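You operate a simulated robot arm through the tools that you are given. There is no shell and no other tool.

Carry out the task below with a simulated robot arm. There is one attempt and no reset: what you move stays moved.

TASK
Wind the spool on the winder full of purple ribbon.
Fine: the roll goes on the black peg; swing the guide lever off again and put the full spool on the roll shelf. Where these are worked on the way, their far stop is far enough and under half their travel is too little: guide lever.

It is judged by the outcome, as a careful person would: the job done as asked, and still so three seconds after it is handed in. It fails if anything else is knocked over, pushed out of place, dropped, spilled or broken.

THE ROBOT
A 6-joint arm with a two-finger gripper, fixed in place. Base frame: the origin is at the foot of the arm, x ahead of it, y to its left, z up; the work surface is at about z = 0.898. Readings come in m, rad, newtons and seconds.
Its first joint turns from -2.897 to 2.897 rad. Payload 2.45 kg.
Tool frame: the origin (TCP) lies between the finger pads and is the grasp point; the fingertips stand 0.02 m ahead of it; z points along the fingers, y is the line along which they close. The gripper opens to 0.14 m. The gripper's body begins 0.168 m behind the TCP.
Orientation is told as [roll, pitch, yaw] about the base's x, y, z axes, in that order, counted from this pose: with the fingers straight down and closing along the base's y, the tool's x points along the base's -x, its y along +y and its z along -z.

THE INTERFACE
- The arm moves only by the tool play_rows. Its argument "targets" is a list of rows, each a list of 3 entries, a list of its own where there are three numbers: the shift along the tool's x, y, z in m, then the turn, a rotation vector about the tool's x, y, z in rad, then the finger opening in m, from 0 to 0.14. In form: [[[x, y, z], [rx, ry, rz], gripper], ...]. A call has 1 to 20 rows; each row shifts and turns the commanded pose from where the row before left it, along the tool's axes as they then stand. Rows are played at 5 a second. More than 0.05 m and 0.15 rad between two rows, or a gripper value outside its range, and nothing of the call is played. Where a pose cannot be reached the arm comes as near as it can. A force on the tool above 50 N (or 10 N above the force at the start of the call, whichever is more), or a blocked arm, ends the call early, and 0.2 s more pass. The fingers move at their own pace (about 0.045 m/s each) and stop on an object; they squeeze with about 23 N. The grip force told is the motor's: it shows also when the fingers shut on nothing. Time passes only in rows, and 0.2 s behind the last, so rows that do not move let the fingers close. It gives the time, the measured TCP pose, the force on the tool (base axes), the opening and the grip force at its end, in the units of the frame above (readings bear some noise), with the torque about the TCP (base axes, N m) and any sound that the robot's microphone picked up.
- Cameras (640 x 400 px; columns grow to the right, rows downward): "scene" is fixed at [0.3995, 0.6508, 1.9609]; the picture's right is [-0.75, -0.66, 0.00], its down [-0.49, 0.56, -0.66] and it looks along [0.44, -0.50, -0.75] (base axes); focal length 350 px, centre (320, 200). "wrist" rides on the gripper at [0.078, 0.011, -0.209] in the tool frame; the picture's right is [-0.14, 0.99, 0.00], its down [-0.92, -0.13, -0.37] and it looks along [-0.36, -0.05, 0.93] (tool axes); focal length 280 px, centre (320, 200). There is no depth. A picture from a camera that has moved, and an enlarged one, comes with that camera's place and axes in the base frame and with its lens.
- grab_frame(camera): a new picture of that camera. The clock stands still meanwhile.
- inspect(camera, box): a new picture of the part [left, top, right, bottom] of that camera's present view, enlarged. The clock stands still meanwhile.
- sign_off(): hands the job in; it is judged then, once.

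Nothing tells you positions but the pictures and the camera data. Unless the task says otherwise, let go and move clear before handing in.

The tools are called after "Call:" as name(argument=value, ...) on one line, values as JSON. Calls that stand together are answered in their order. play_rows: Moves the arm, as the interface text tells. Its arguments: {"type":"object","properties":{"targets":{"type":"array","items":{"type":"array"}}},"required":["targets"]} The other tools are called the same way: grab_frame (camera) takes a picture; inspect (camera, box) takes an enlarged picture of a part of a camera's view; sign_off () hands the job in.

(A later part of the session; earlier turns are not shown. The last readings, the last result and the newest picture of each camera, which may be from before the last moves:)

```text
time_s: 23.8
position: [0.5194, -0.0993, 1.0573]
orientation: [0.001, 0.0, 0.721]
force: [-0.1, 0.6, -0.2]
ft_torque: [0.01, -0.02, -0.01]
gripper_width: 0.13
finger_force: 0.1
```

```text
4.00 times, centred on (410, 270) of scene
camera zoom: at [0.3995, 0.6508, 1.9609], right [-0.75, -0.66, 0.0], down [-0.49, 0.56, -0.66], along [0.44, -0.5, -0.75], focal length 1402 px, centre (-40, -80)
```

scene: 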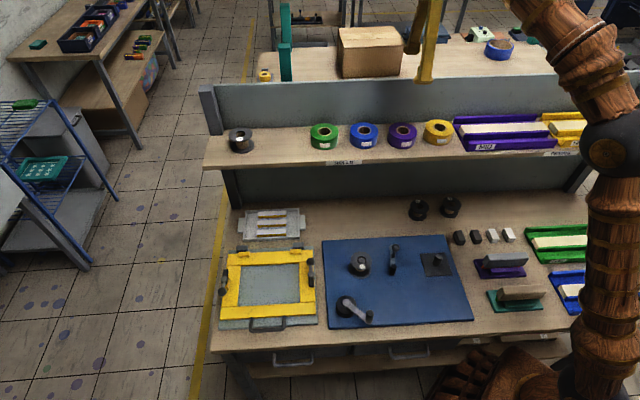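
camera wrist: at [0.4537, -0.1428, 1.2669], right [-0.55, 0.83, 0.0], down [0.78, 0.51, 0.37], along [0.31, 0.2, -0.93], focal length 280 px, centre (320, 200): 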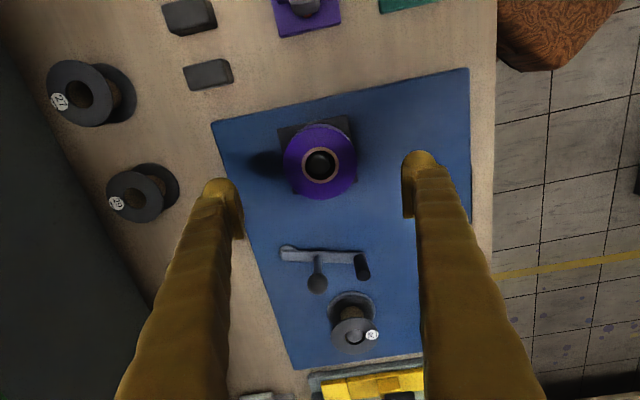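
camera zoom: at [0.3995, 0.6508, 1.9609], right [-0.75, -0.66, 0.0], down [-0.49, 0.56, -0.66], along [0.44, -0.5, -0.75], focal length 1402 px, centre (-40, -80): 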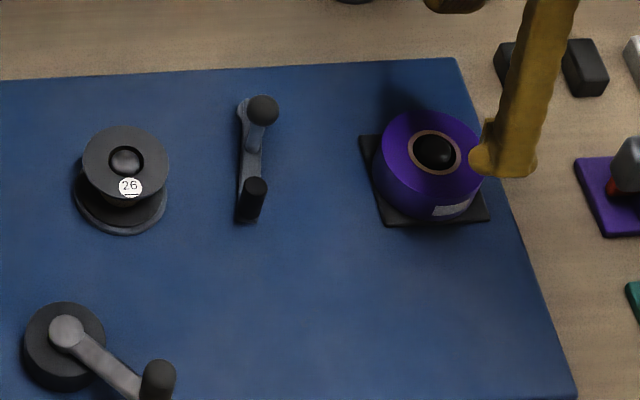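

The roll sits on the peg. Next I'll zoom in on the lever from this angle to find its pivot.

Call:
inspect(camera="wrist", box=[260, 230, 400, 330])

Call:
inspect(camera="scene", box=[375, 235, 415, 285])

```text
4.00 times, centred on (330, 280) of wrist
camera zoom: at [0.4537, -0.1428, 1.2669], right [-0.55, 0.83, 0.0], down [0.78, 0.51, 0.37], along [0.31, 0.2, -0.93], focal length 1122 px, centre (280, -120)
```

zoom: 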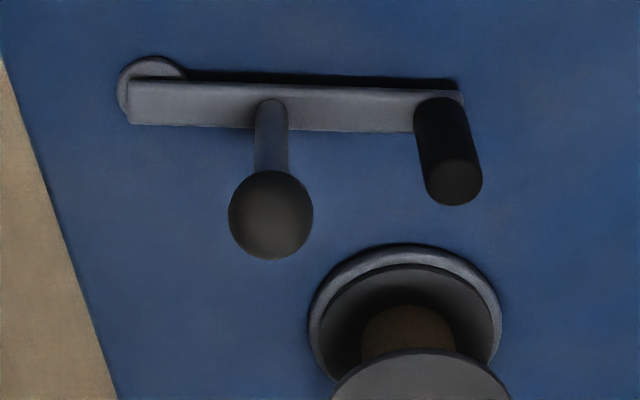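

```text
8.00 times, centred on (395, 260) of scene
camera zoom: at [0.3995, 0.6508, 1.9609], right [-0.75, -0.66, 0.0], down [-0.49, 0.56, -0.66], along [0.44, -0.5, -0.75], focal length 2804 px, centre (-280, -280)
```

zoom: 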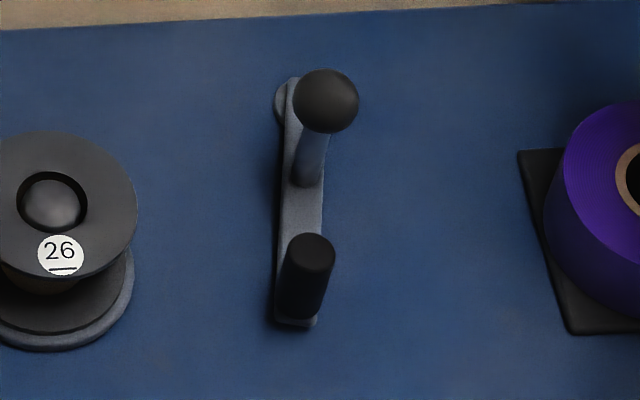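

The disc at the back end, near (0.666, -0.060), looks like the pivot, and the ball handle is about 0.047 m from it at (0.647, -0.017, 0.972). I'll turn the gripper, move above the ball with a partial opening and take a look.

Call:
play_rows(targets=[[[0, 0, -0.006], [0, 0, 0.1427], 0.1], [[0, 0, -0.006], [0, 0, 0.1427], 0.08], [[0, 0, -0.006], [0, 0, 0.1427], 0.06], [[0, 0, -0.006], [0, 0, 0.1427], 0.06], [[0, 0, -0.006], [0, 0, 0.1427], 0.06], [[0, 0, -0.006], [0, 0, 0.1427], 0.06], [[0, 0, -0.006], [0, 0, 0.1427], 0.06], [[0, 0, -0.006], [0, 0, 0.1427], 0.06], [[0, 0, -0.006], [0, 0, 0.1427], 0.06], [[0, 0, -0.006], [0, 0, 0.1427], 0.06], [[0, 0, -0.006], [0, 0, 0.1427], 0.06], [[-0.0056, 0.0375, 0], [0, 0, 0], 0.06], [[-0.0056, 0.0375, 0], [0, 0, 0], 0.06], [[-0.0056, 0.0375, 0], [0, 0, 0], 0.06], [[-0.0056, 0.0375, 0], [0, 0, 0], 0.06]])

Call:
grab_frame(camera="wrist")

Call:
inspect(camera="scene", box=[330, 180, 490, 320])

```text
time_s: 27.0
position: [0.6485, -0.0167, 1.1269]
orientation: [0.0, 0.0, -0.85]
force: [0.5, -0.4, 0.0]
ft_torque: [0.0, -0.01, 0.01]
gripper_width: 0.0602
finger_force: 0.0
```

```text
taken
camera wrist: at [0.6059, 0.0508, 1.3372], right [0.83, 0.55, 0.0], down [0.51, -0.78, 0.37], along [0.2, -0.31, -0.93], focal length 280 px, centre (320, 200)
```

wrist: 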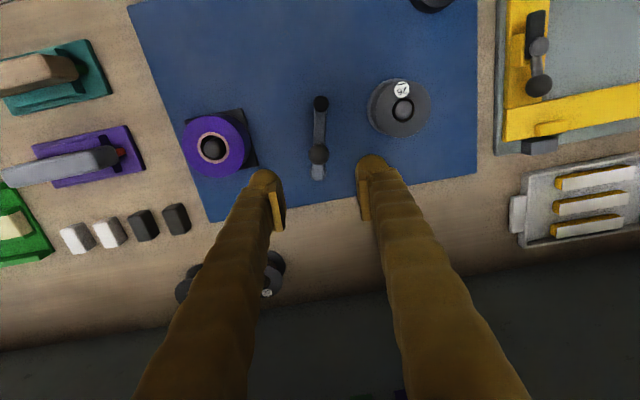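

```text
2.86 times, centred on (410, 250) of scene
camera zoom: at [0.3995, 0.6508, 1.9609], right [-0.75, -0.66, 0.0], down [-0.49, 0.56, -0.66], along [0.44, -0.5, -0.75], focal length 1001 px, centre (63, 57)
```

zoom: 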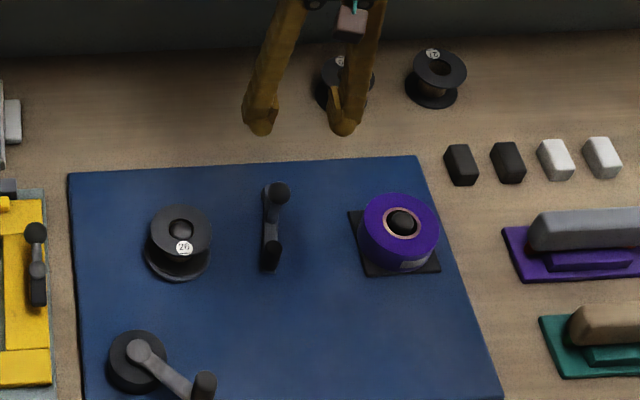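

The ball is between the fingers within a few mm. I'll descend around it without touching.

Call:
play_rows(targets=[[[0.0026, -0.0023, 0.04], [0, 0, 0], 0.06], [[0, 0, 0.04], [0, 0, 0], 0.06], [[0, 0, 0.04], [0, 0, 0], 0.06], [[0, 0, 0.032], [0, 0, 0], 0.06]])

Call:
grab_frame(camera="wrist")

Call:
inspect(camera="scene", box=[330, 180, 490, 320])

```text
time_s: 28.0
position: [0.6447, -0.0171, 0.9714]
orientation: [0.001, 0.001, -0.849]
force: [0.8, 0.9, -0.3]
ft_torque: [-0.02, 0.01, 0.0]
gripper_width: 0.06
finger_force: 0.1
```

```text
taken
camera wrist: at [0.6011, 0.0495, 1.1817], right [0.83, 0.55, 0.0], down [0.51, -0.78, 0.37], along [0.2, -0.31, -0.93], focal length 280 px, centre (320, 200)
```

wrist: 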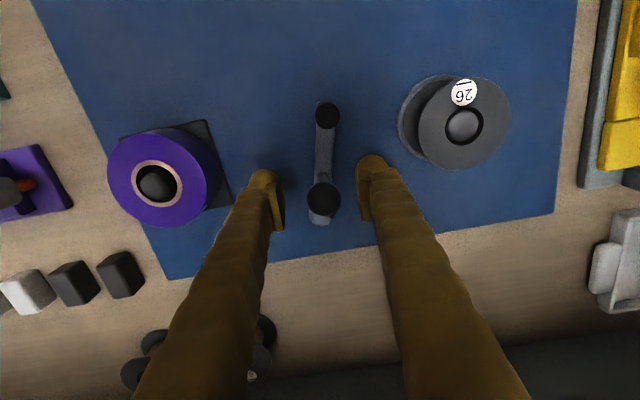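

```text
2.86 times, centred on (410, 250) of scene
camera zoom: at [0.3995, 0.6508, 1.9609], right [-0.75, -0.66, 0.0], down [-0.49, 0.56, -0.66], along [0.44, -0.5, -0.75], focal length 1001 px, centre (63, 57)
```

zoom: 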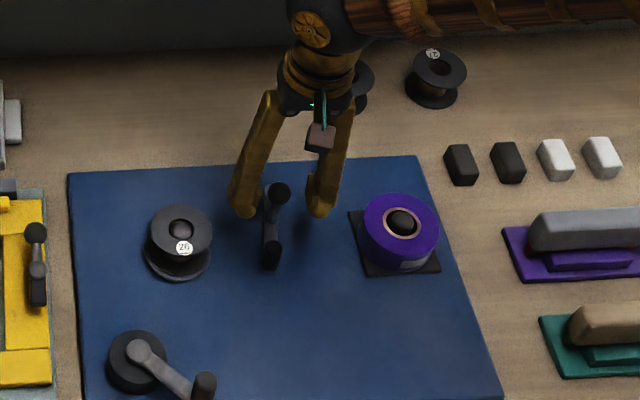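

The fingers straddle the ball. I'll close to a loose cage and nudge gently left (toward the spool) to see whether the lever swings that way.

Call:
play_rows(targets=[[[0, 0, 0], [0, 0, 0], 0.034], [[0, 0, 0], [0, 0, 0], 0.034], [[0, 0.006, 0], [0, 0, 0], 0.034], [[0, 0.006, 0], [0, 0, 0], 0.034]])

Call:
inspect(camera="wrist", box=[220, 80, 420, 240])

```text
time_s: 29.0
position: [0.6532, -0.0087, 0.9723]
orientation: [0.0, -0.001, -0.85]
force: [-0.2, -0.2, 0.3]
ft_torque: [-0.02, 0.03, 0.01]
gripper_width: 0.0347
finger_force: 0.5
```

```text
2.50 times, centred on (320, 160) of wrist
camera zoom: at [0.6104, 0.0577, 1.1831], right [0.83, 0.55, 0.0], down [0.51, -0.78, 0.37], along [0.2, -0.31, -0.93], focal length 701 px, centre (320, 300)
```

zoom: 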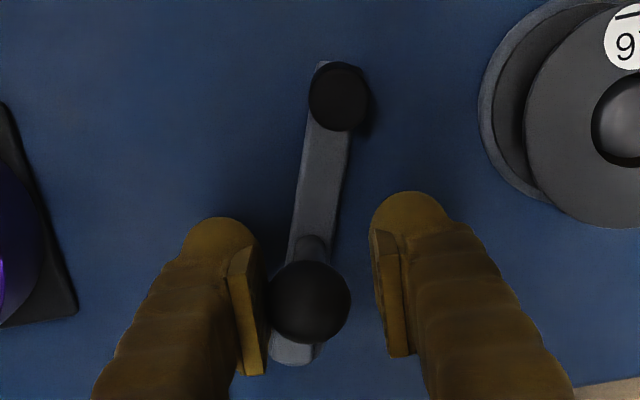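

The lever swings left freely with almost no force. I'll continue along the arc toward the spool in small steps, watching the force.

Call:
play_rows(targets=[[[-0.005, 0.006, 0], [0, 0, 0], 0.034], [[-0.006, 0.005, 0], [0, 0, 0], 0.034], [[-0.005, 0.004, 0], [0, 0, 0], 0.034], [[-0.004, 0.004, 0], [0, 0, 0], 0.034]])

Call:
grab_frame(camera="wrist")

Call:
inspect(camera="scene", box=[340, 220, 440, 300])

```text
time_s: 30.0
position: [0.6792, -0.0121, 0.973]
orientation: [-0.002, 0.001, -0.848]
force: [-8.1, -2.9, -1.8]
ft_torque: [-0.02, 0.01, 0.0]
gripper_width: 0.0399
finger_force: 4.0
```

```text
taken
camera wrist: at [0.6374, 0.0554, 1.1829], right [0.83, 0.55, 0.0], down [0.51, -0.78, 0.37], along [0.2, -0.31, -0.93], focal length 280 px, centre (320, 200)
```

wrist: 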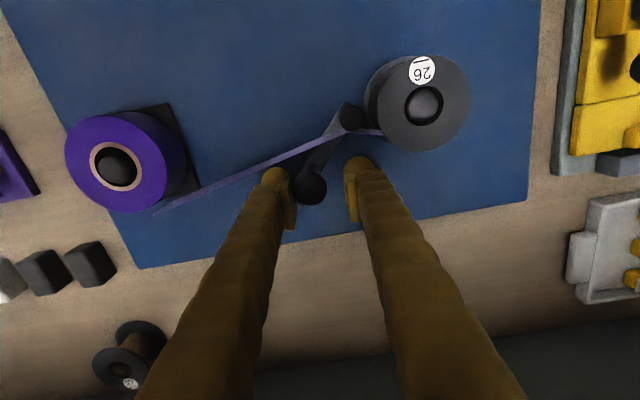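

```text
5.00 times, centred on (390, 260) of scene
camera zoom: at [0.3995, 0.6508, 1.9609], right [-0.75, -0.66, 0.0], down [-0.49, 0.56, -0.66], along [0.44, -0.5, -0.75], focal length 1752 px, centre (-30, -100)
```

zoom: 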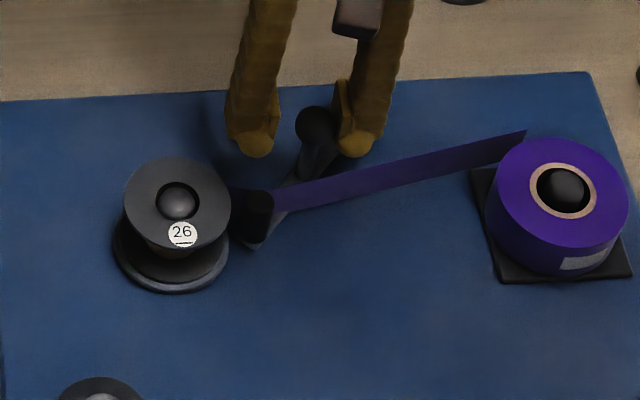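

The ribbon has now threaded from the roll past the post to the spool, and I feel about 8.6 N, so the lever seems to be at or near its far stop. I'll nudge a little more to confirm.

Call:
play_rows(targets=[[[-0.001, 0.003, 0], [0, 0, 0], 0.034], [[0, 0, 0], [0, 0, 0], 0.034]])

Call:
inspect(camera="wrist", box=[220, 60, 460, 240])

```text
time_s: 30.6
position: [0.6843, -0.01, 0.9727]
orientation: [0.001, 0.0, -0.852]
force: [-18.1, -7.1, -3.5]
ft_torque: [0.05, -0.01, -0.02]
gripper_width: 0.0453
finger_force: 8.6
```

```text
2.22 times, centred on (340, 150) of wrist
camera zoom: at [0.6404, 0.0566, 1.183], right [0.83, 0.55, 0.0], down [0.51, -0.78, 0.37], along [0.2, -0.31, -0.93], focal length 623 px, centre (276, 311)
```

zoom: 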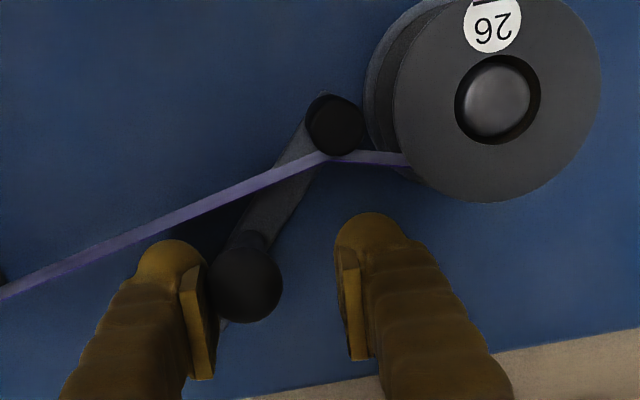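

The force rose with no further movement, so the lever is at its far stop. I'll relieve the pressure, open and rise clear, then check that it stays.

Call:
play_rows(targets=[[[0.0, -0.008, 0], [0, 0, 0], 0.045], [[0, 0, 0], [0, 0, 0], 0.06], [[0, 0, -0.03], [0, 0, 0], 0.06], [[0, 0, -0.045], [0, 0, 0], 0.06], [[0, 0, -0.045], [0, 0, 0], 0.06]])

Call:
grab_frame(camera="wrist")

Call:
inspect(camera="scene", box=[320, 220, 480, 340])

```text
time_s: 31.8
position: [0.6773, -0.0159, 1.0928]
orientation: [0.001, 0.0, -0.85]
force: [-0.2, -0.3, -0.2]
ft_torque: [-0.01, 0.01, 0.02]
gripper_width: 0.06
finger_force: 0.0
```

```text
taken
camera wrist: at [0.635, 0.05, 1.3026], right [0.83, 0.55, 0.0], down [0.51, -0.78, 0.37], along [0.2, -0.31, -0.93], focal length 280 px, centre (320, 200)
```

wrist: 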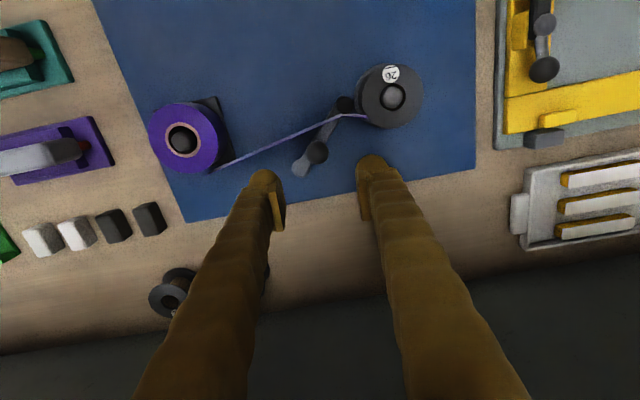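

```text
3.33 times, centred on (400, 280) of scene
camera zoom: at [0.3995, 0.6508, 1.9609], right [-0.75, -0.66, 0.0], down [-0.49, 0.56, -0.66], along [0.44, -0.5, -0.75], focal length 1168 px, centre (53, -67)
```

zoom: 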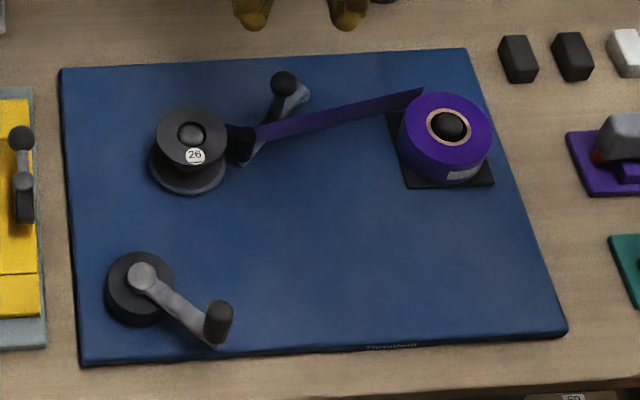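

The lever stays at its stop and the ribbon is threaded. I put the crank hub near (0.656, 0.236) and its knob top near (0.574, 0.234, 0.988), so the radius is about 0.082 m. I'll move above the knob and look.

Call:
play_rows(targets=[[[0, 0, -0.03], [0, 0, 0], 0.07], [[0.0427, 0.0146, 0], [0, 0, 0], 0.07], [[0.0427, 0.0146, 0], [0, 0, 0], 0.07], [[0.0427, 0.0146, 0], [0, 0, 0], 0.07], [[0.0427, 0.0146, 0], [0, 0, 0], 0.07], [[0.0427, 0.0146, 0], [0, 0, 0], 0.07], [[0.0427, 0.0146, 0], [0, 0, 0], 0.07]])

Call:
grab_frame(camera="wrist")

Call:
inspect(camera="scene", box=[320, 240, 440, 340])

```text
time_s: 33.4
position: [0.5744, 0.2348, 1.1236]
orientation: [0.0, 0.0, -0.85]
force: [-0.2, -0.1, 0.6]
ft_torque: [0.01, 0.04, -0.01]
gripper_width: 0.07
finger_force: 0.0
```

```text
taken
camera wrist: at [0.5311, 0.3015, 1.3334], right [0.83, 0.55, 0.0], down [0.51, -0.78, 0.37], along [0.2, -0.31, -0.93], focal length 280 px, centre (320, 200)
```

wrist: 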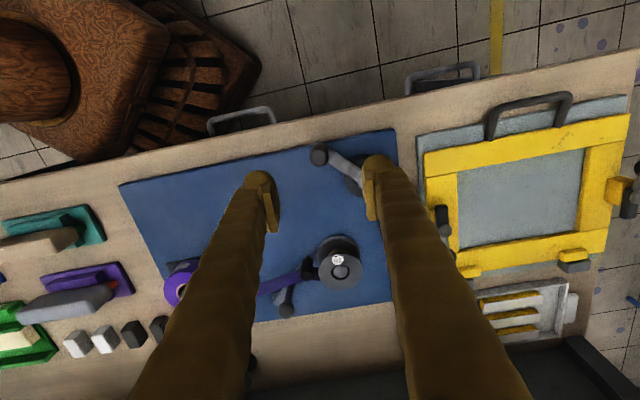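

```text
4.00 times, centred on (380, 290) of scene
camera zoom: at [0.3995, 0.6508, 1.9609], right [-0.75, -0.66, 0.0], down [-0.49, 0.56, -0.66], along [0.44, -0.5, -0.75], focal length 1402 px, centre (80, -160)
```

zoom: 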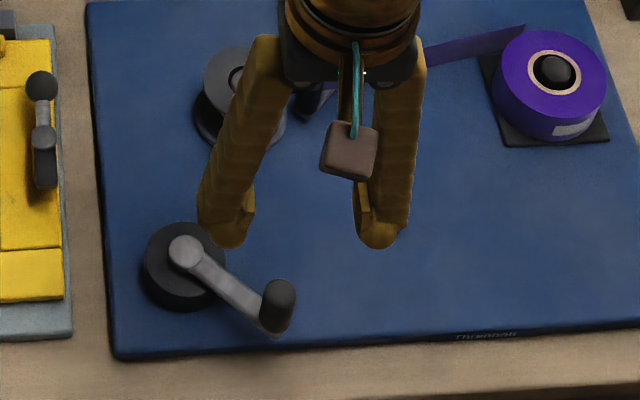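

Call:
inspect(camera="wrist", box=[290, 120, 390, 220])

Call:
inspect(camera="scene", box=[330, 285, 370, 330])

```text
4.00 times, centred on (340, 170) of wrist
camera zoom: at [0.5311, 0.3015, 1.3334], right [0.83, 0.55, 0.0], down [0.51, -0.78, 0.37], along [0.2, -0.31, -0.93], focal length 1122 px, centre (240, 320)
```

zoom: 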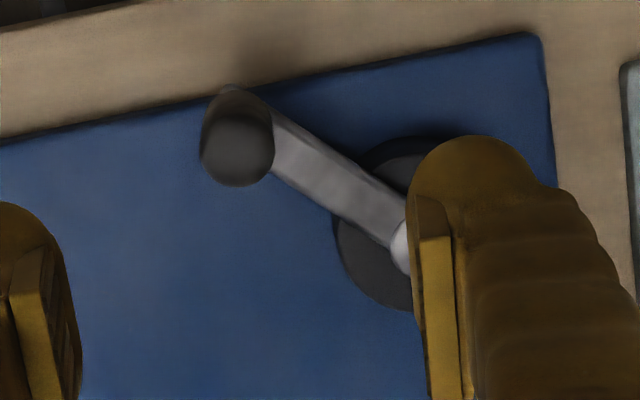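

```text
8.89 times, centred on (350, 308) of scene
camera zoom: at [0.3995, 0.6508, 1.9609], right [-0.75, -0.66, 0.0], down [-0.49, 0.56, -0.66], along [0.44, -0.5, -0.75], focal length 3115 px, centre (53, -756)
```

zoom: 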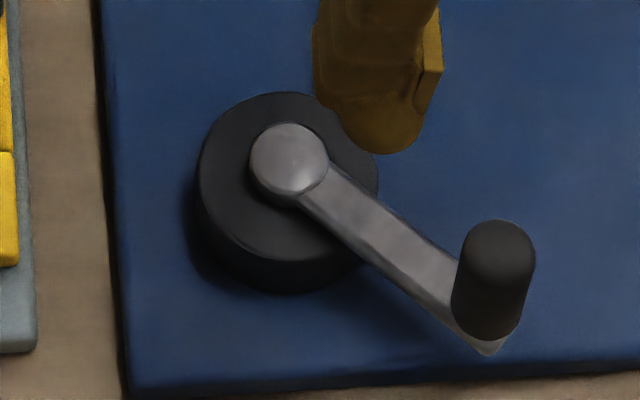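

The knob is about 23 mm across, 50 mm tall, and directly below the TCP. I'll descend, grip it firmly and check the grip.

Call:
play_rows(targets=[[[-0.001, -0.001, 0.045], [0, 0, 0], 0.06], [[0, 0, 0.045], [0, 0, 0], 0.06], [[0, 0, 0.04], [0, 0, 0], 0.06], [[0, 0, 0.025], [0, 0, 0], 0.06], [[0, 0, 0], [0, 0, 0], 0.0], [[0, 0, 0], [0, 0, 0], 0.0], [[0, 0, 0], [0, 0, 0], 0.0]])

Call:
inspect(camera="wrist", box=[240, 120, 400, 280])

Call:
inspect(camera="scene", box=[320, 240, 440, 340])

```text
time_s: 35.0
position: [0.5755, 0.2326, 0.9677]
orientation: [0.001, -0.002, -0.851]
force: [-0.9, -0.6, -5.1]
ft_torque: [-0.01, -0.01, -0.01]
gripper_width: 0.0228
finger_force: 26.1
```

```text
2.50 times, centred on (320, 200) of wrist
camera zoom: at [0.5321, 0.2991, 1.1779], right [0.83, 0.55, 0.0], down [0.51, -0.78, 0.37], along [0.2, -0.31, -0.93], focal length 701 px, centre (320, 200)
```

zoom: 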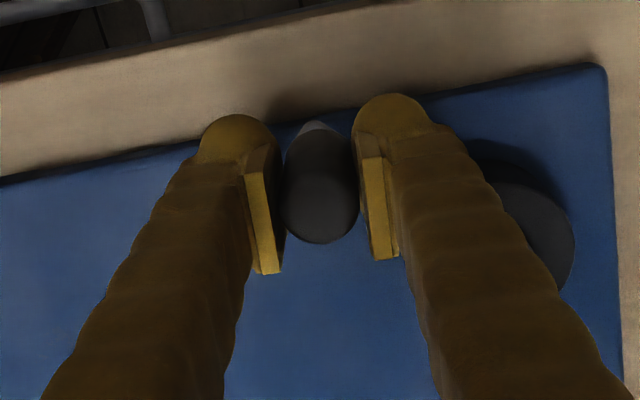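

```text
4.00 times, centred on (380, 290) of scene
camera zoom: at [0.3995, 0.6508, 1.9609], right [-0.75, -0.66, 0.0], down [-0.49, 0.56, -0.66], along [0.44, -0.5, -0.75], focal length 1402 px, centre (80, -160)
```

zoom: 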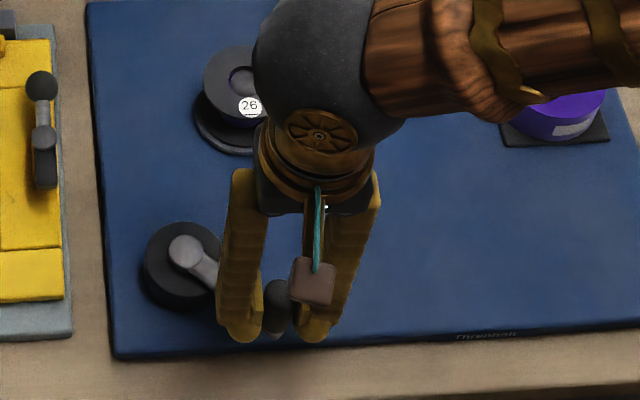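

The knob is held at 0.0228 m. I'll test a short counter-clockwise turn of about 36°, the direction that pulls ribbon onto the back side of the spool.

Call:
play_rows(targets=[[[-0.0218, -0.0136, 0], [0, 0, 0], 0.0], [[-0.0249, -0.0062, 0], [0, 0, 0], 0.0]])

Call:
inspect(camera="wrist", box=[240, 120, 400, 280])

Call:
inspect(camera="scene", box=[320, 230, 470, 340])

```text
time_s: 35.5
position: [0.5817, 0.2109, 0.9689]
orientation: [0.005, 0.0, -0.85]
force: [2.0, 6.4, -2.6]
ft_torque: [-0.11, -0.13, -0.02]
gripper_width: 0.0225
finger_force: 44.6
stopped in row 2: the force on the tool passed its limit at 63 N (the readings are from after the stop); the commanded pose is now the measured one
```

```text
2.50 times, centred on (320, 200) of wrist
camera zoom: at [0.538, 0.2768, 1.1788], right [0.83, 0.55, 0.01], down [0.51, -0.78, 0.37], along [0.21, -0.3, -0.93], focal length 701 px, centre (320, 200)
```

zoom: 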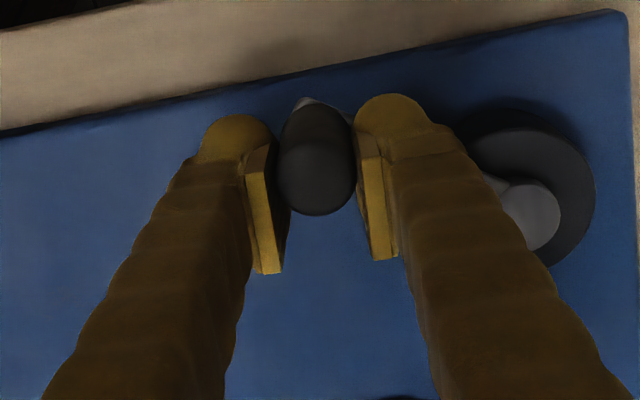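

```text
3.64 times, centred on (395, 285) of scene
camera zoom: at [0.3995, 0.6508, 1.9609], right [-0.75, -0.66, 0.0], down [-0.49, 0.56, -0.66], along [0.44, -0.5, -0.75], focal length 1274 px, centre (47, -109)
```

zoom: 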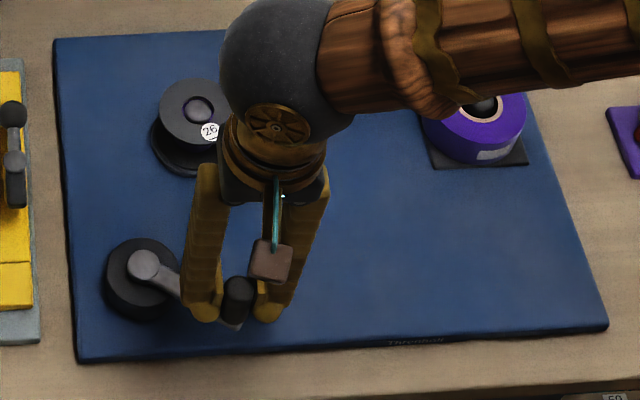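

The crank and spool do turn counter-clockwise, but the knob slid along the pads and the force peaked at 63 N. I'll re-centre and turn the gripper so a finger face pushes tangentially, then crank more slowly, rotating the tool with the crank.

Call:
play_rows(targets=[[[0, 0, 0], [0, 0, 0], 0.06], [[0, 0, 0], [0, 0, 0], 0.06], [[0.0148, 0.0009, 0], [0, 0, 0], 0.06], [[0, 0, 0], [0, 0, -0.144], 0.06], [[0, 0, 0], [0, 0, -0.144], 0.06], [[0, 0, 0], [0, 0, -0.144], 0.06], [[0, 0, 0], [0, 0, -0.144], 0.06], [[0, 0, 0], [0, 0, -0.144], 0.06], [[0, 0, 0], [0, 0, -0.144], 0.06], [[0, 0, 0], [0, 0, -0.143], 0.06]])

Call:
inspect(camera="wrist", box=[220, 80, 420, 280])

Call:
inspect(camera="scene", box=[320, 230, 470, 340])

```text
time_s: 37.6
position: [0.5728, 0.2227, 0.9682]
orientation: [0.004, -0.007, 0.158]
force: [-0.1, -0.1, -0.6]
ft_torque: [-0.01, 0.01, -0.01]
gripper_width: 0.0601
finger_force: 0.1
```

```text
2.00 times, centred on (320, 180) of wrist
camera zoom: at [0.4937, 0.2204, 1.1781], right [-0.02, 1.0, 0.0], down [0.93, 0.02, 0.37], along [0.37, 0.01, -0.93], focal length 561 px, centre (320, 240)
```

zoom: 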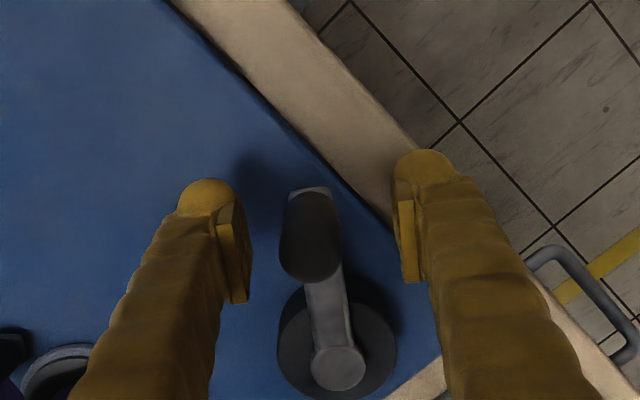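

```text
3.64 times, centred on (395, 285) of scene
camera zoom: at [0.3995, 0.6508, 1.9609], right [-0.75, -0.66, 0.0], down [-0.49, 0.56, -0.66], along [0.44, -0.5, -0.75], focal length 1274 px, centre (47, -109)
```

zoom: 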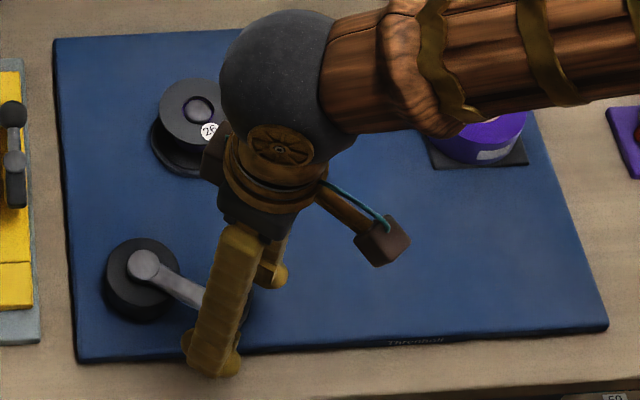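

Now the finger faces are tangential to the crank circle. I'll centre on the knob, close, and crank a short distance slowly to read the resistance.

Call:
play_rows(targets=[[[-0.0015, -0.004, 0], [0, 0, 0], 0.06], [[0, 0, 0], [0, 0, 0], 0.0], [[0, 0, 0], [0, 0, 0], 0.0], [[0, 0, 0], [0, 0, 0], 0.0], [[-0.0001, -0.00415, 0], [0, 0, -0.05], 0.0], [[-0.0001, -0.00415, 0], [0, 0, -0.05], 0.0], [[-0.0001, -0.00415, 0], [0, 0, -0.05], 0.0], [[-0.0001, -0.00415, 0], [0, 0, -0.05], 0.0]])

Call:
inspect(camera="wrist", box=[220, 80, 420, 280])

```text
time_s: 38.9
position: [0.576, 0.2187, 0.9684]
orientation: [0.007, -0.005, 0.204]
force: [-3.8, 22.8, -2.7]
ft_torque: [0.25, 0.04, -0.05]
gripper_width: 0.0226
finger_force: 42.4
stopped in row 6: the force on the tool passed its limit at 59 N (the readings are from after the stop); the commanded pose is now the measured one
```

```text
2.00 times, centred on (320, 180) of wrist
camera zoom: at [0.4963, 0.2122, 1.1785], right [-0.07, 1.0, 0.01], down [0.93, 0.06, 0.37], along [0.37, 0.03, -0.93], focal length 561 px, centre (320, 240)
```

zoom: 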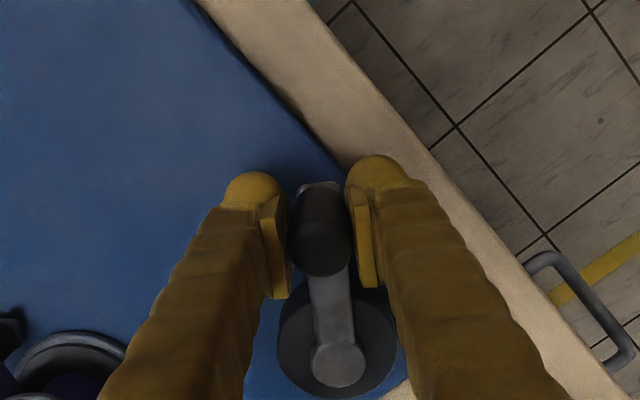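

Turning counter-clockwise is resisted hard after a few degrees, so the crank probably winds the other way. I'll test clockwise slowly.

Call:
play_rows(targets=[[[-0.0001, 0.00415, 0], [0, 0, 0.05], 0.0], [[-0.0001, 0.00415, 0], [0, 0, 0.05], 0.0], [[-0.0001, 0.00415, 0], [0, 0, 0.05], 0.0], [[-0.0001, 0.00415, 0], [0, 0, 0.05], 0.0]])

Call:
inspect(camera="scene", box=[320, 230, 470, 340])

```text
time_s: 39.9
position: [0.5753, 0.2347, 0.9687]
orientation: [0.007, -0.004, 0.003]
force: [-10.4, 0.7, 8.2]
ft_torque: [-0.01, -0.05, 0.0]
gripper_width: 0.0228
finger_force: 44.7
```

```text
3.64 times, centred on (395, 285) of scene
camera zoom: at [0.3995, 0.6508, 1.9609], right [-0.75, -0.66, 0.0], down [-0.49, 0.56, -0.66], along [0.44, -0.5, -0.75], focal length 1274 px, centre (47, -109)
```

zoom: 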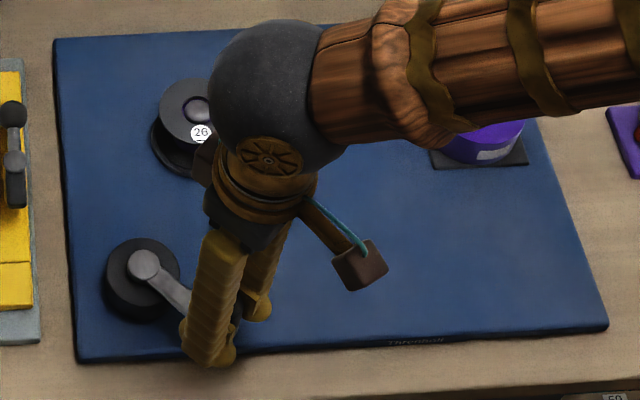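

Clockwise turns freely, with almost no tangential force. I'll keep cranking clockwise, rotating the tool with the crank.

Call:
play_rows(targets=[[[-0.0004, 0.0083, 0], [0, 0, 0.1], 0.0], [[-0.0004, 0.0083, 0], [0, 0, 0.1], 0.0], [[-0.0004, 0.0083, 0], [0, 0, 0.1], 0.0], [[-0.0004, 0.0083, 0], [0, 0, 0.1], 0.0], [[-0.0004, 0.0083, 0], [0, 0, 0.1], 0.0]])

Call:
inspect(camera="scene", box=[320, 230, 470, 340])

Call:
inspect(camera="wrist", box=[220, 80, 420, 280])

```text
time_s: 41.1
position: [0.5844, 0.2745, 0.9687]
orientation: [0.009, -0.001, -0.498]
force: [16.7, -9.9, -24.2]
ft_torque: [-0.2, -0.28, -0.09]
gripper_width: 0.0227
finger_force: 44.7
```

```text
3.64 times, centred on (395, 285) of scene
camera zoom: at [0.3995, 0.6508, 1.9609], right [-0.75, -0.66, 0.0], down [-0.49, 0.56, -0.66], along [0.44, -0.5, -0.75], focal length 1274 px, centre (47, -109)
```

zoom: 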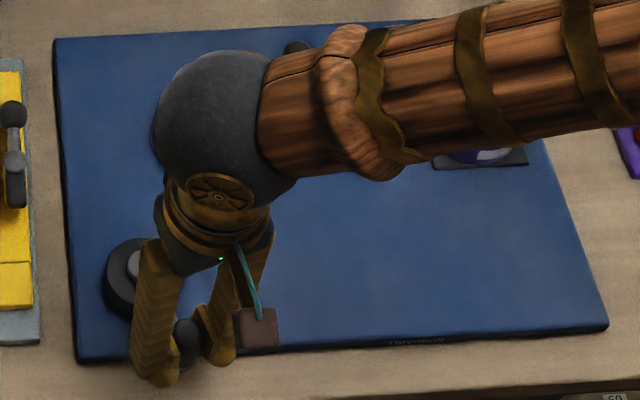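

```text
2.00 times, centred on (320, 180) of wrist
camera zoom: at [0.5206, 0.3203, 1.179], right [0.59, 0.8, 0.01], down [0.75, -0.55, 0.37], along [0.3, -0.21, -0.93], focal length 561 px, centre (320, 240)
```

zoom: 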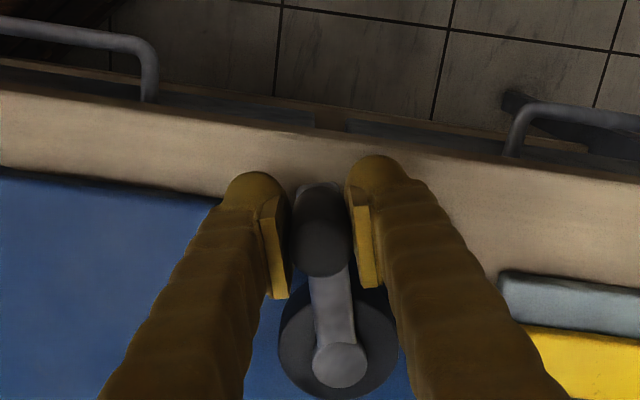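

Clockwise works with near-zero tangential load; the remaining force is just radial mismatch from the tight grip. I'll loosen to a cage so the knob can slide radially and continue.

Call:
play_rows(targets=[[[0, 0, 0], [0, 0, 0], 0.028], [[0, 0, 0], [0, 0, 0], 0.028], [[-0.0008, 0.0116, 0], [0, 0, 0.14], 0.028], [[-0.0008, 0.0116, 0], [0, 0, 0.14], 0.028], [[-0.0008, 0.0116, 0], [0, 0, 0.14], 0.028], [[-0.0008, 0.0116, 0], [0, 0, 0.14], 0.028], [[-0.0008, 0.0116, 0], [0, 0, 0.14], 0.028], [[-0.0008, 0.0116, 0], [0, 0, 0.14], 0.028], [[-0.0008, 0.0116, 0], [0, 0, 0.14], 0.028]])

Call:
inspect(camera="scene", box=[320, 230, 470, 340])

Call:
grab_frame(camera="wrist")

```text
time_s: 43.1
position: [0.6475, 0.3192, 0.9703]
orientation: [0.005, 0.006, -1.478]
force: [-0.8, 0.2, -0.3]
ft_torque: [0.01, 0.02, 0.03]
gripper_width: 0.0283
finger_force: 0.0
```

```text
3.64 times, centred on (395, 285) of scene
camera zoom: at [0.3995, 0.6508, 1.9609], right [-0.75, -0.66, 0.0], down [-0.49, 0.56, -0.66], along [0.44, -0.5, -0.75], focal length 1274 px, centre (47, -109)
```

zoom: 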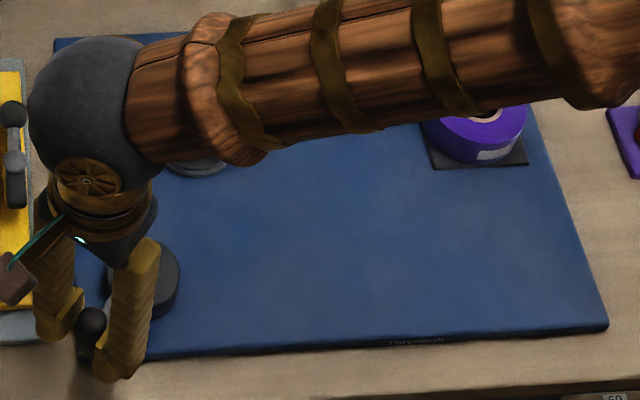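

```text
taken
camera wrist: at [0.6521, 0.3957, 1.1802], right [1.0, -0.04, 0.0], down [-0.04, -0.93, 0.36], along [-0.01, -0.36, -0.93], focal length 280 px, centre (320, 200)
```

wrist: 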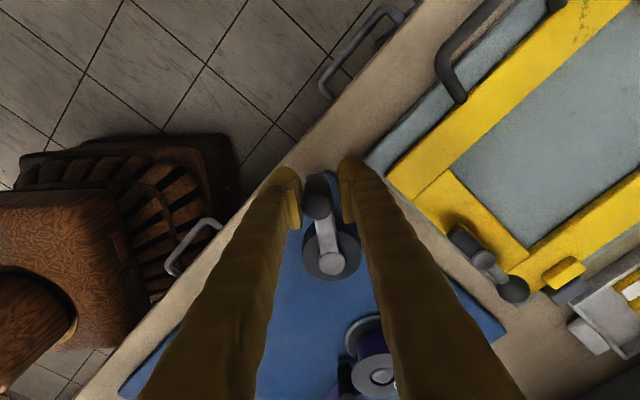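

The cage works smoothly at near-zero force. Purple is already visible on the spool, so I'll zoom in on it.

Call:
inspect(camera="wrist", box=[300, 290, 440, 400])

Call:
inspect(camera="wrist", box=[260, 160, 400, 300])

```text
3.64 times, centred on (370, 345) of wrist
camera zoom: at [0.6521, 0.3957, 1.1802], right [1.0, -0.04, 0.0], down [-0.04, -0.93, 0.36], along [-0.01, -0.36, -0.93], focal length 1020 px, centre (138, -327)
```

zoom: 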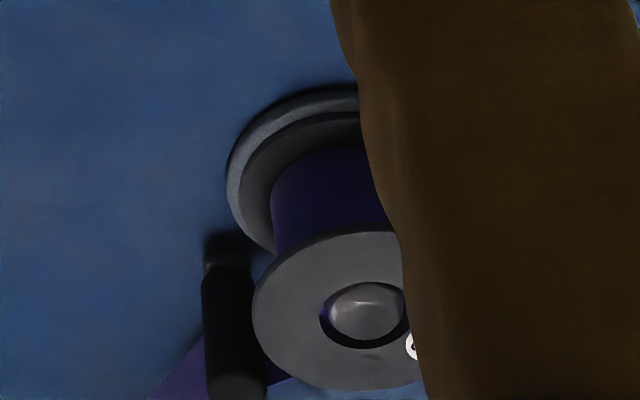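

```text
2.86 times, centred on (330, 230) of wrist
camera zoom: at [0.6521, 0.3957, 1.1802], right [1.0, -0.04, 0.0], down [-0.04, -0.93, 0.36], along [-0.01, -0.36, -0.93], focal length 801 px, centre (291, 114)
```

zoom: 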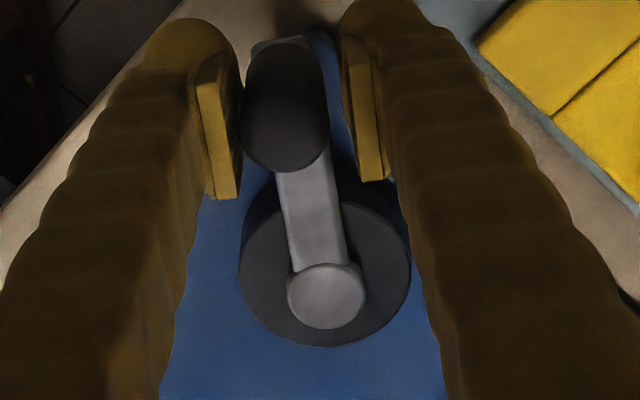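

Winding is working. I'll continue clockwise and check that the wrist can keep rotating.

Call:
play_rows(targets=[[[-0.0008, 0.0116, 0], [0, 0, 0.14], 0.028], [[-0.0008, 0.0116, 0], [0, 0, 0.14], 0.028], [[-0.0008, 0.0116, 0], [0, 0, 0.14], 0.028], [[-0.0008, 0.0116, 0], [0, 0, 0.14], 0.028], [[-0.0008, 0.0116, 0], [0, 0, 0.14], 0.028], [[-0.0008, 0.0116, 0], [0, 0, 0.14], 0.028]])

Call:
grab_frame(camera="wrist")

Call:
inspect(camera="scene", box=[320, 230, 470, 340])

```text
time_s: 44.5
position: [0.7143, 0.2954, 0.9701]
orientation: [-0.002, 0.008, -2.318]
force: [-0.1, 0.6, 0.1]
ft_torque: [-0.01, -0.03, 0.02]
gripper_width: 0.0282
finger_force: 0.4
```

```text
taken
camera wrist: at [0.7746, 0.3447, 1.1804], right [0.63, -0.77, 0.0], down [-0.72, -0.59, 0.36], along [-0.28, -0.23, -0.93], focal length 280 px, centre (320, 200)
```

wrist: 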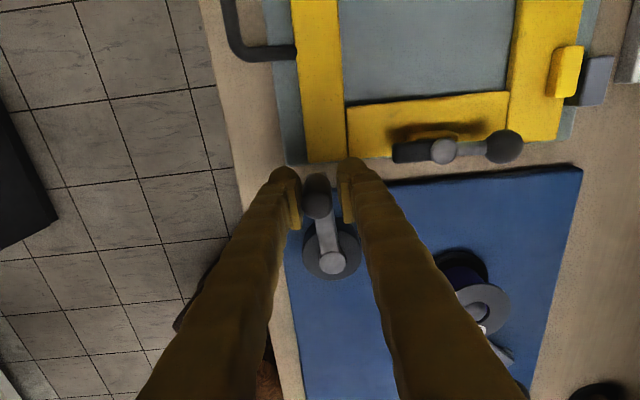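

```text
3.64 times, centred on (395, 285) of scene
camera zoom: at [0.3995, 0.6508, 1.9609], right [-0.75, -0.66, 0.0], down [-0.49, 0.56, -0.66], along [0.44, -0.5, -0.75], focal length 1274 px, centre (47, -109)
```

zoom: 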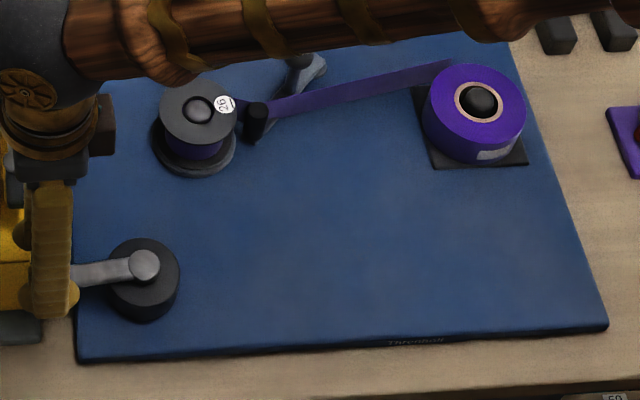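

The wrist follows and the spool is filling. Since the resistance is so low, I'll try a faster way: fixed tool orientation with a soft grip, moving in a circle so the knob twists in the fingers. First a quarter turn as a test.

Call:
play_rows(targets=[[[0.001, -0.001, 0], [0, 0, 0], 0.014], [[0, 0, 0], [0, 0, 0], 0.014], [[-0.001, 0.0131, 0], [0, 0, 0], 0.014], [[-0.0031, 0.0127, 0], [0, 0, 0], 0.014], [[-0.005, 0.0121, 0], [0, 0, 0], 0.014], [[-0.0068, 0.0112, 0], [0, 0, 0], 0.014], [[-0.0085, 0.01, 0], [0, 0, 0], 0.014], [[-0.01, 0.0085, 0], [0, 0, 0], 0.014], [[-0.0112, 0.0068, 0], [0, 0, 0], 0.014], [[-0.0121, 0.005, 0], [0, 0, 0], 0.014], [[-0.0127, 0.0031, 0], [0, 0, 0], 0.014], [[-0.0131, 0.001, 0], [0, 0, 0], 0.014]])

Call:
inspect(camera="wrist", box=[240, 120, 400, 280])

Call:
inspect(camera="scene", box=[320, 230, 470, 340])

```text
time_s: 47.1
position: [0.719, 0.1787, 0.9698]
orientation: [-0.001, 0.01, -2.316]
force: [28.1, -19.3, -19.7]
ft_torque: [-0.27, -0.12, -0.34]
gripper_width: 0.0226
finger_force: 44.5
```

```text
2.50 times, centred on (320, 200) of wrist
camera zoom: at [0.7798, 0.2275, 1.1803], right [0.63, -0.77, 0.0], down [-0.72, -0.59, 0.36], along [-0.28, -0.23, -0.93], focal length 701 px, centre (320, 200)
```

zoom: 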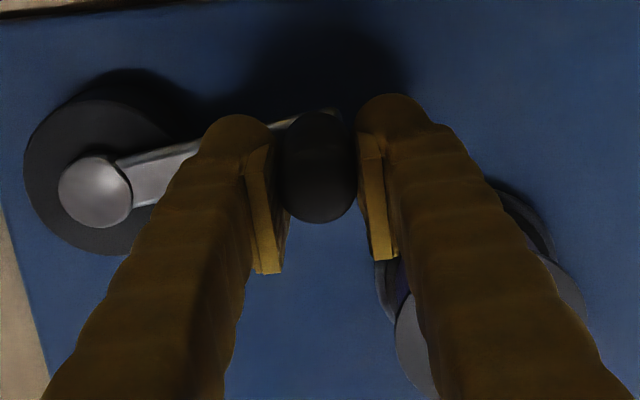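

```text
3.64 times, centred on (395, 285) of scene
camera zoom: at [0.3995, 0.6508, 1.9609], right [-0.75, -0.66, 0.0], down [-0.49, 0.56, -0.66], along [0.44, -0.5, -0.75], focal length 1274 px, centre (47, -109)
```

zoom: 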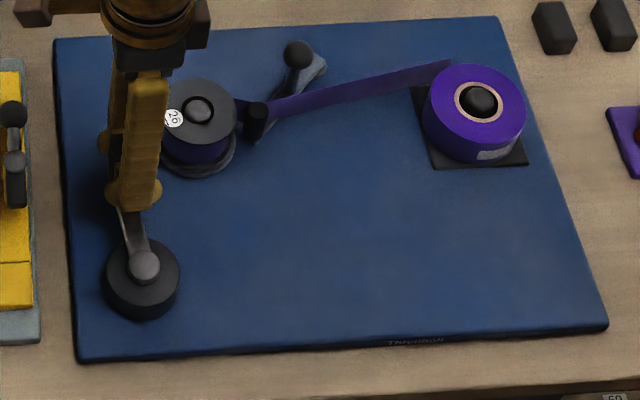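

It turned another quarter (spool visibly filling), but the tight grip built up 34 N from radial mismatch. I'll open to a cage to read my true commanded position and refine the circle.

Call:
play_rows(targets=[[[0, 0, 0], [0, 0, 0], 0.03], [[0, 0, 0], [0, 0, 0], 0.03], [[0, 0, 0], [0, 0, 0], 0.03]])

Call:
inspect(camera="wrist", box=[240, 120, 400, 280])

Call:
inspect(camera="scene", box=[350, 235, 400, 280])

```text
time_s: 47.9
position: [0.7188, 0.1793, 0.9697]
orientation: [-0.003, 0.009, -2.317]
force: [-0.1, -0.6, 0.1]
ft_torque: [0.0, -0.02, -0.01]
gripper_width: 0.03
finger_force: 0.2
```

```text
2.50 times, centred on (320, 200) of wrist
camera zoom: at [0.7788, 0.2289, 1.1807], right [0.64, -0.77, 0.0], down [-0.72, -0.59, 0.36], along [-0.28, -0.23, -0.93], focal length 701 px, centre (320, 200)
```

zoom: 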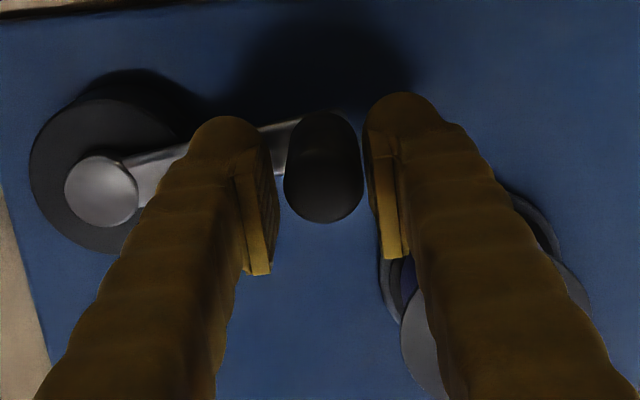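

```text
8.89 times, centred on (375, 258) of scene
camera zoom: at [0.3995, 0.6508, 1.9609], right [-0.75, -0.66, 0.0], down [-0.49, 0.56, -0.66], along [0.44, -0.5, -0.75], focal length 3115 px, centre (-169, -311)
```

zoom: 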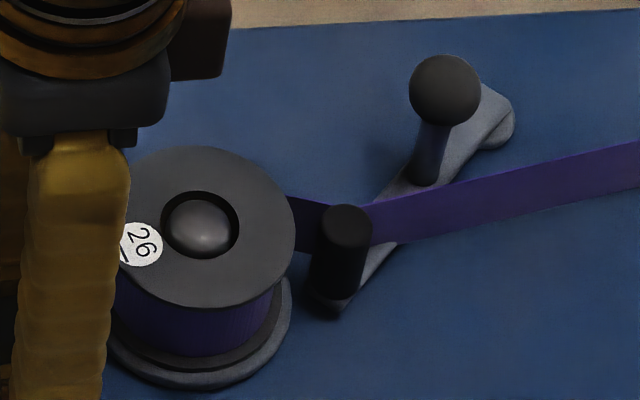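

The arm is very stiff, so I'll go back to the cage that rotates with the crank. I'm turning the gripper to be tangential again at this crank angle, then continuing clockwise.

Call:
play_rows(targets=[[[-0.001, 0.001, 0], [0, 0, 0], 0.045], [[0, 0, 0], [0, 0, 0], 0.045], [[0, 0, 0], [0, 0, -0.1412], 0.045], [[0, 0, 0], [0, 0, -0.1412], 0.045], [[0, 0, 0], [0, 0, -0.1412], 0.045], [[0, 0, 0], [0, 0, -0.1412], 0.045], [[0, 0, 0], [0, 0, -0.1412], 0.045], [[0, 0, 0], [0, 0, -0.1412], 0.045], [[0, 0, 0], [0, 0, -0.1412], 0.045], [[0, 0, 0], [0, 0, -0.1412], 0.045], [[0, 0, 0], [0, 0, -0.1412], 0.045], [[0, 0, 0], [0, 0, -0.1412], 0.045], [[0, 0, 0], [0, 0, -0.1412], 0.045], [[0, 0, 0], [0, 0, 0], 0.029], [[0, 0, 0], [0, 0, 0], 0.029]])

Call:
grab_frame(camera="wrist")

Call:
inspect(camera="scene", box=[320, 230, 420, 330])

```text
time_s: 51.1
position: [0.7175, 0.1771, 0.9692]
orientation: [0.008, 0.001, -0.761]
force: [-0.4, -0.3, 0.3]
ft_torque: [0.02, 0.02, -0.01]
gripper_width: 0.0292
finger_force: 0.3
```

```text
taken
camera wrist: at [0.6683, 0.2384, 1.18], right [0.78, 0.62, 0.01], down [0.58, -0.73, 0.37], along [0.23, -0.28, -0.93], focal length 280 px, centre (320, 200)
```

wrist: 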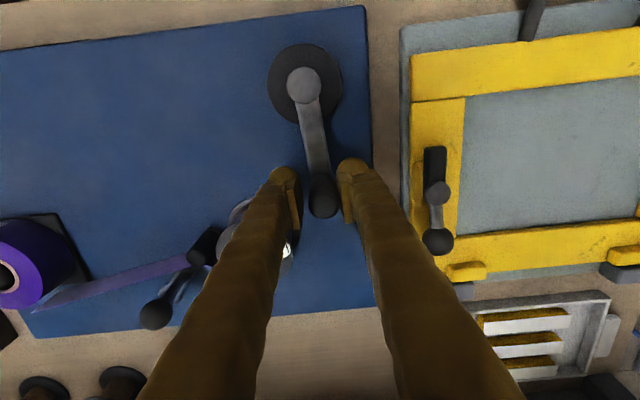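

```text
4.00 times, centred on (370, 280) of scene
camera zoom: at [0.3995, 0.6508, 1.9609], right [-0.75, -0.66, 0.0], down [-0.49, 0.56, -0.66], along [0.44, -0.5, -0.75], focal length 1402 px, centre (120, -120)
```

zoom: 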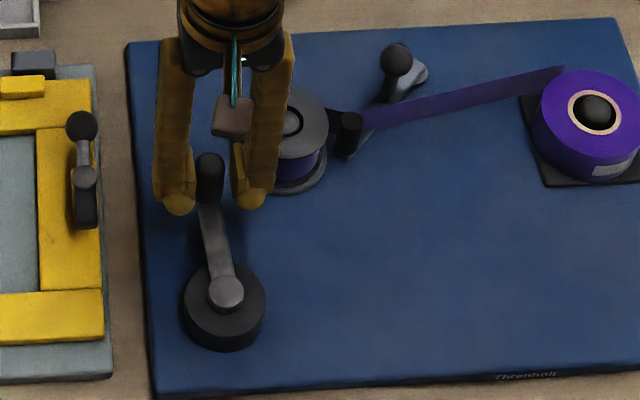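

The knob is caged again and the fingers clear the spool. I'll apply a small centre correction and crank clockwise about 110°.

Call:
play_rows(targets=[[[0.0, 0.0025, 0], [0, 0, 0], 0.029], [[0.0008, -0.0117, 0], [0, 0, 0.14], 0.029], [[0.0008, -0.0117, 0], [0, 0, 0.14], 0.029], [[0.0008, -0.0117, 0], [0, 0, 0.14], 0.029], [[0.0008, -0.0117, 0], [0, 0, 0.14], 0.029], [[0.0008, -0.0117, 0], [0, 0, 0.14], 0.029], [[0.0008, -0.0117, 0], [0, 0, 0.14], 0.029], [[0.0008, -0.0117, 0], [0, 0, 0.14], 0.029], [[0.0008, -0.0117, 0], [0, 0, 0.14], 0.029], [[0.0008, -0.0117, 0], [0, 0, 0.14], 0.029], [[0.0008, -0.0117, 0], [0, 0, 0.14], 0.029], [[0.0008, -0.0117, 0], [0, 0, 0.14], 0.029], [[0.0008, -0.0117, 0], [0, 0, 0.14], 0.029], [[0.0008, -0.0117, 0], [0, 0, 0.14], 0.029]])

Call:
grab_frame(camera="wrist")

Call:
inspect(camera="scene", box=[320, 230, 420, 330])

```text
time_s: 54.1
position: [0.5869, 0.1941, 0.9688]
orientation: [-0.004, 0.007, -2.582]
force: [0.4, -1.0, 0.1]
ft_torque: [0.03, 0.01, 0.01]
gripper_width: 0.0297
finger_force: 0.1
```

```text
taken
camera wrist: at [0.6592, 0.225, 1.1798], right [0.41, -0.91, -0.01], down [-0.85, -0.38, 0.36], along [-0.33, -0.14, -0.93], focal length 280 px, centre (320, 200)
```

wrist: 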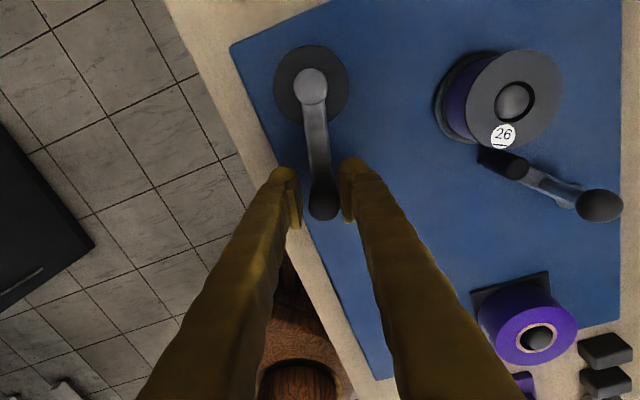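

```text
4.00 times, centred on (370, 280) of scene
camera zoom: at [0.3995, 0.6508, 1.9609], right [-0.75, -0.66, 0.0], down [-0.49, 0.56, -0.66], along [0.44, -0.5, -0.75], focal length 1402 px, centre (120, -120)
```

zoom: 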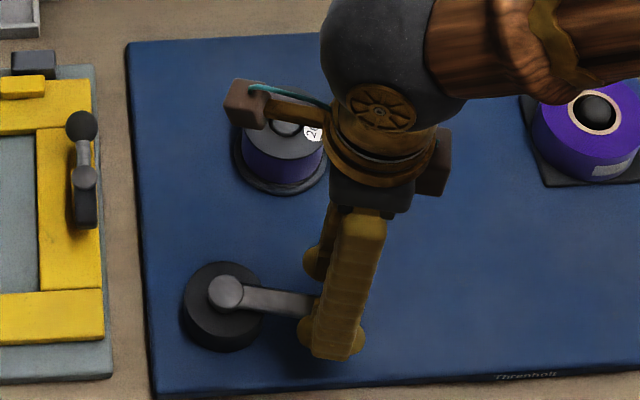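

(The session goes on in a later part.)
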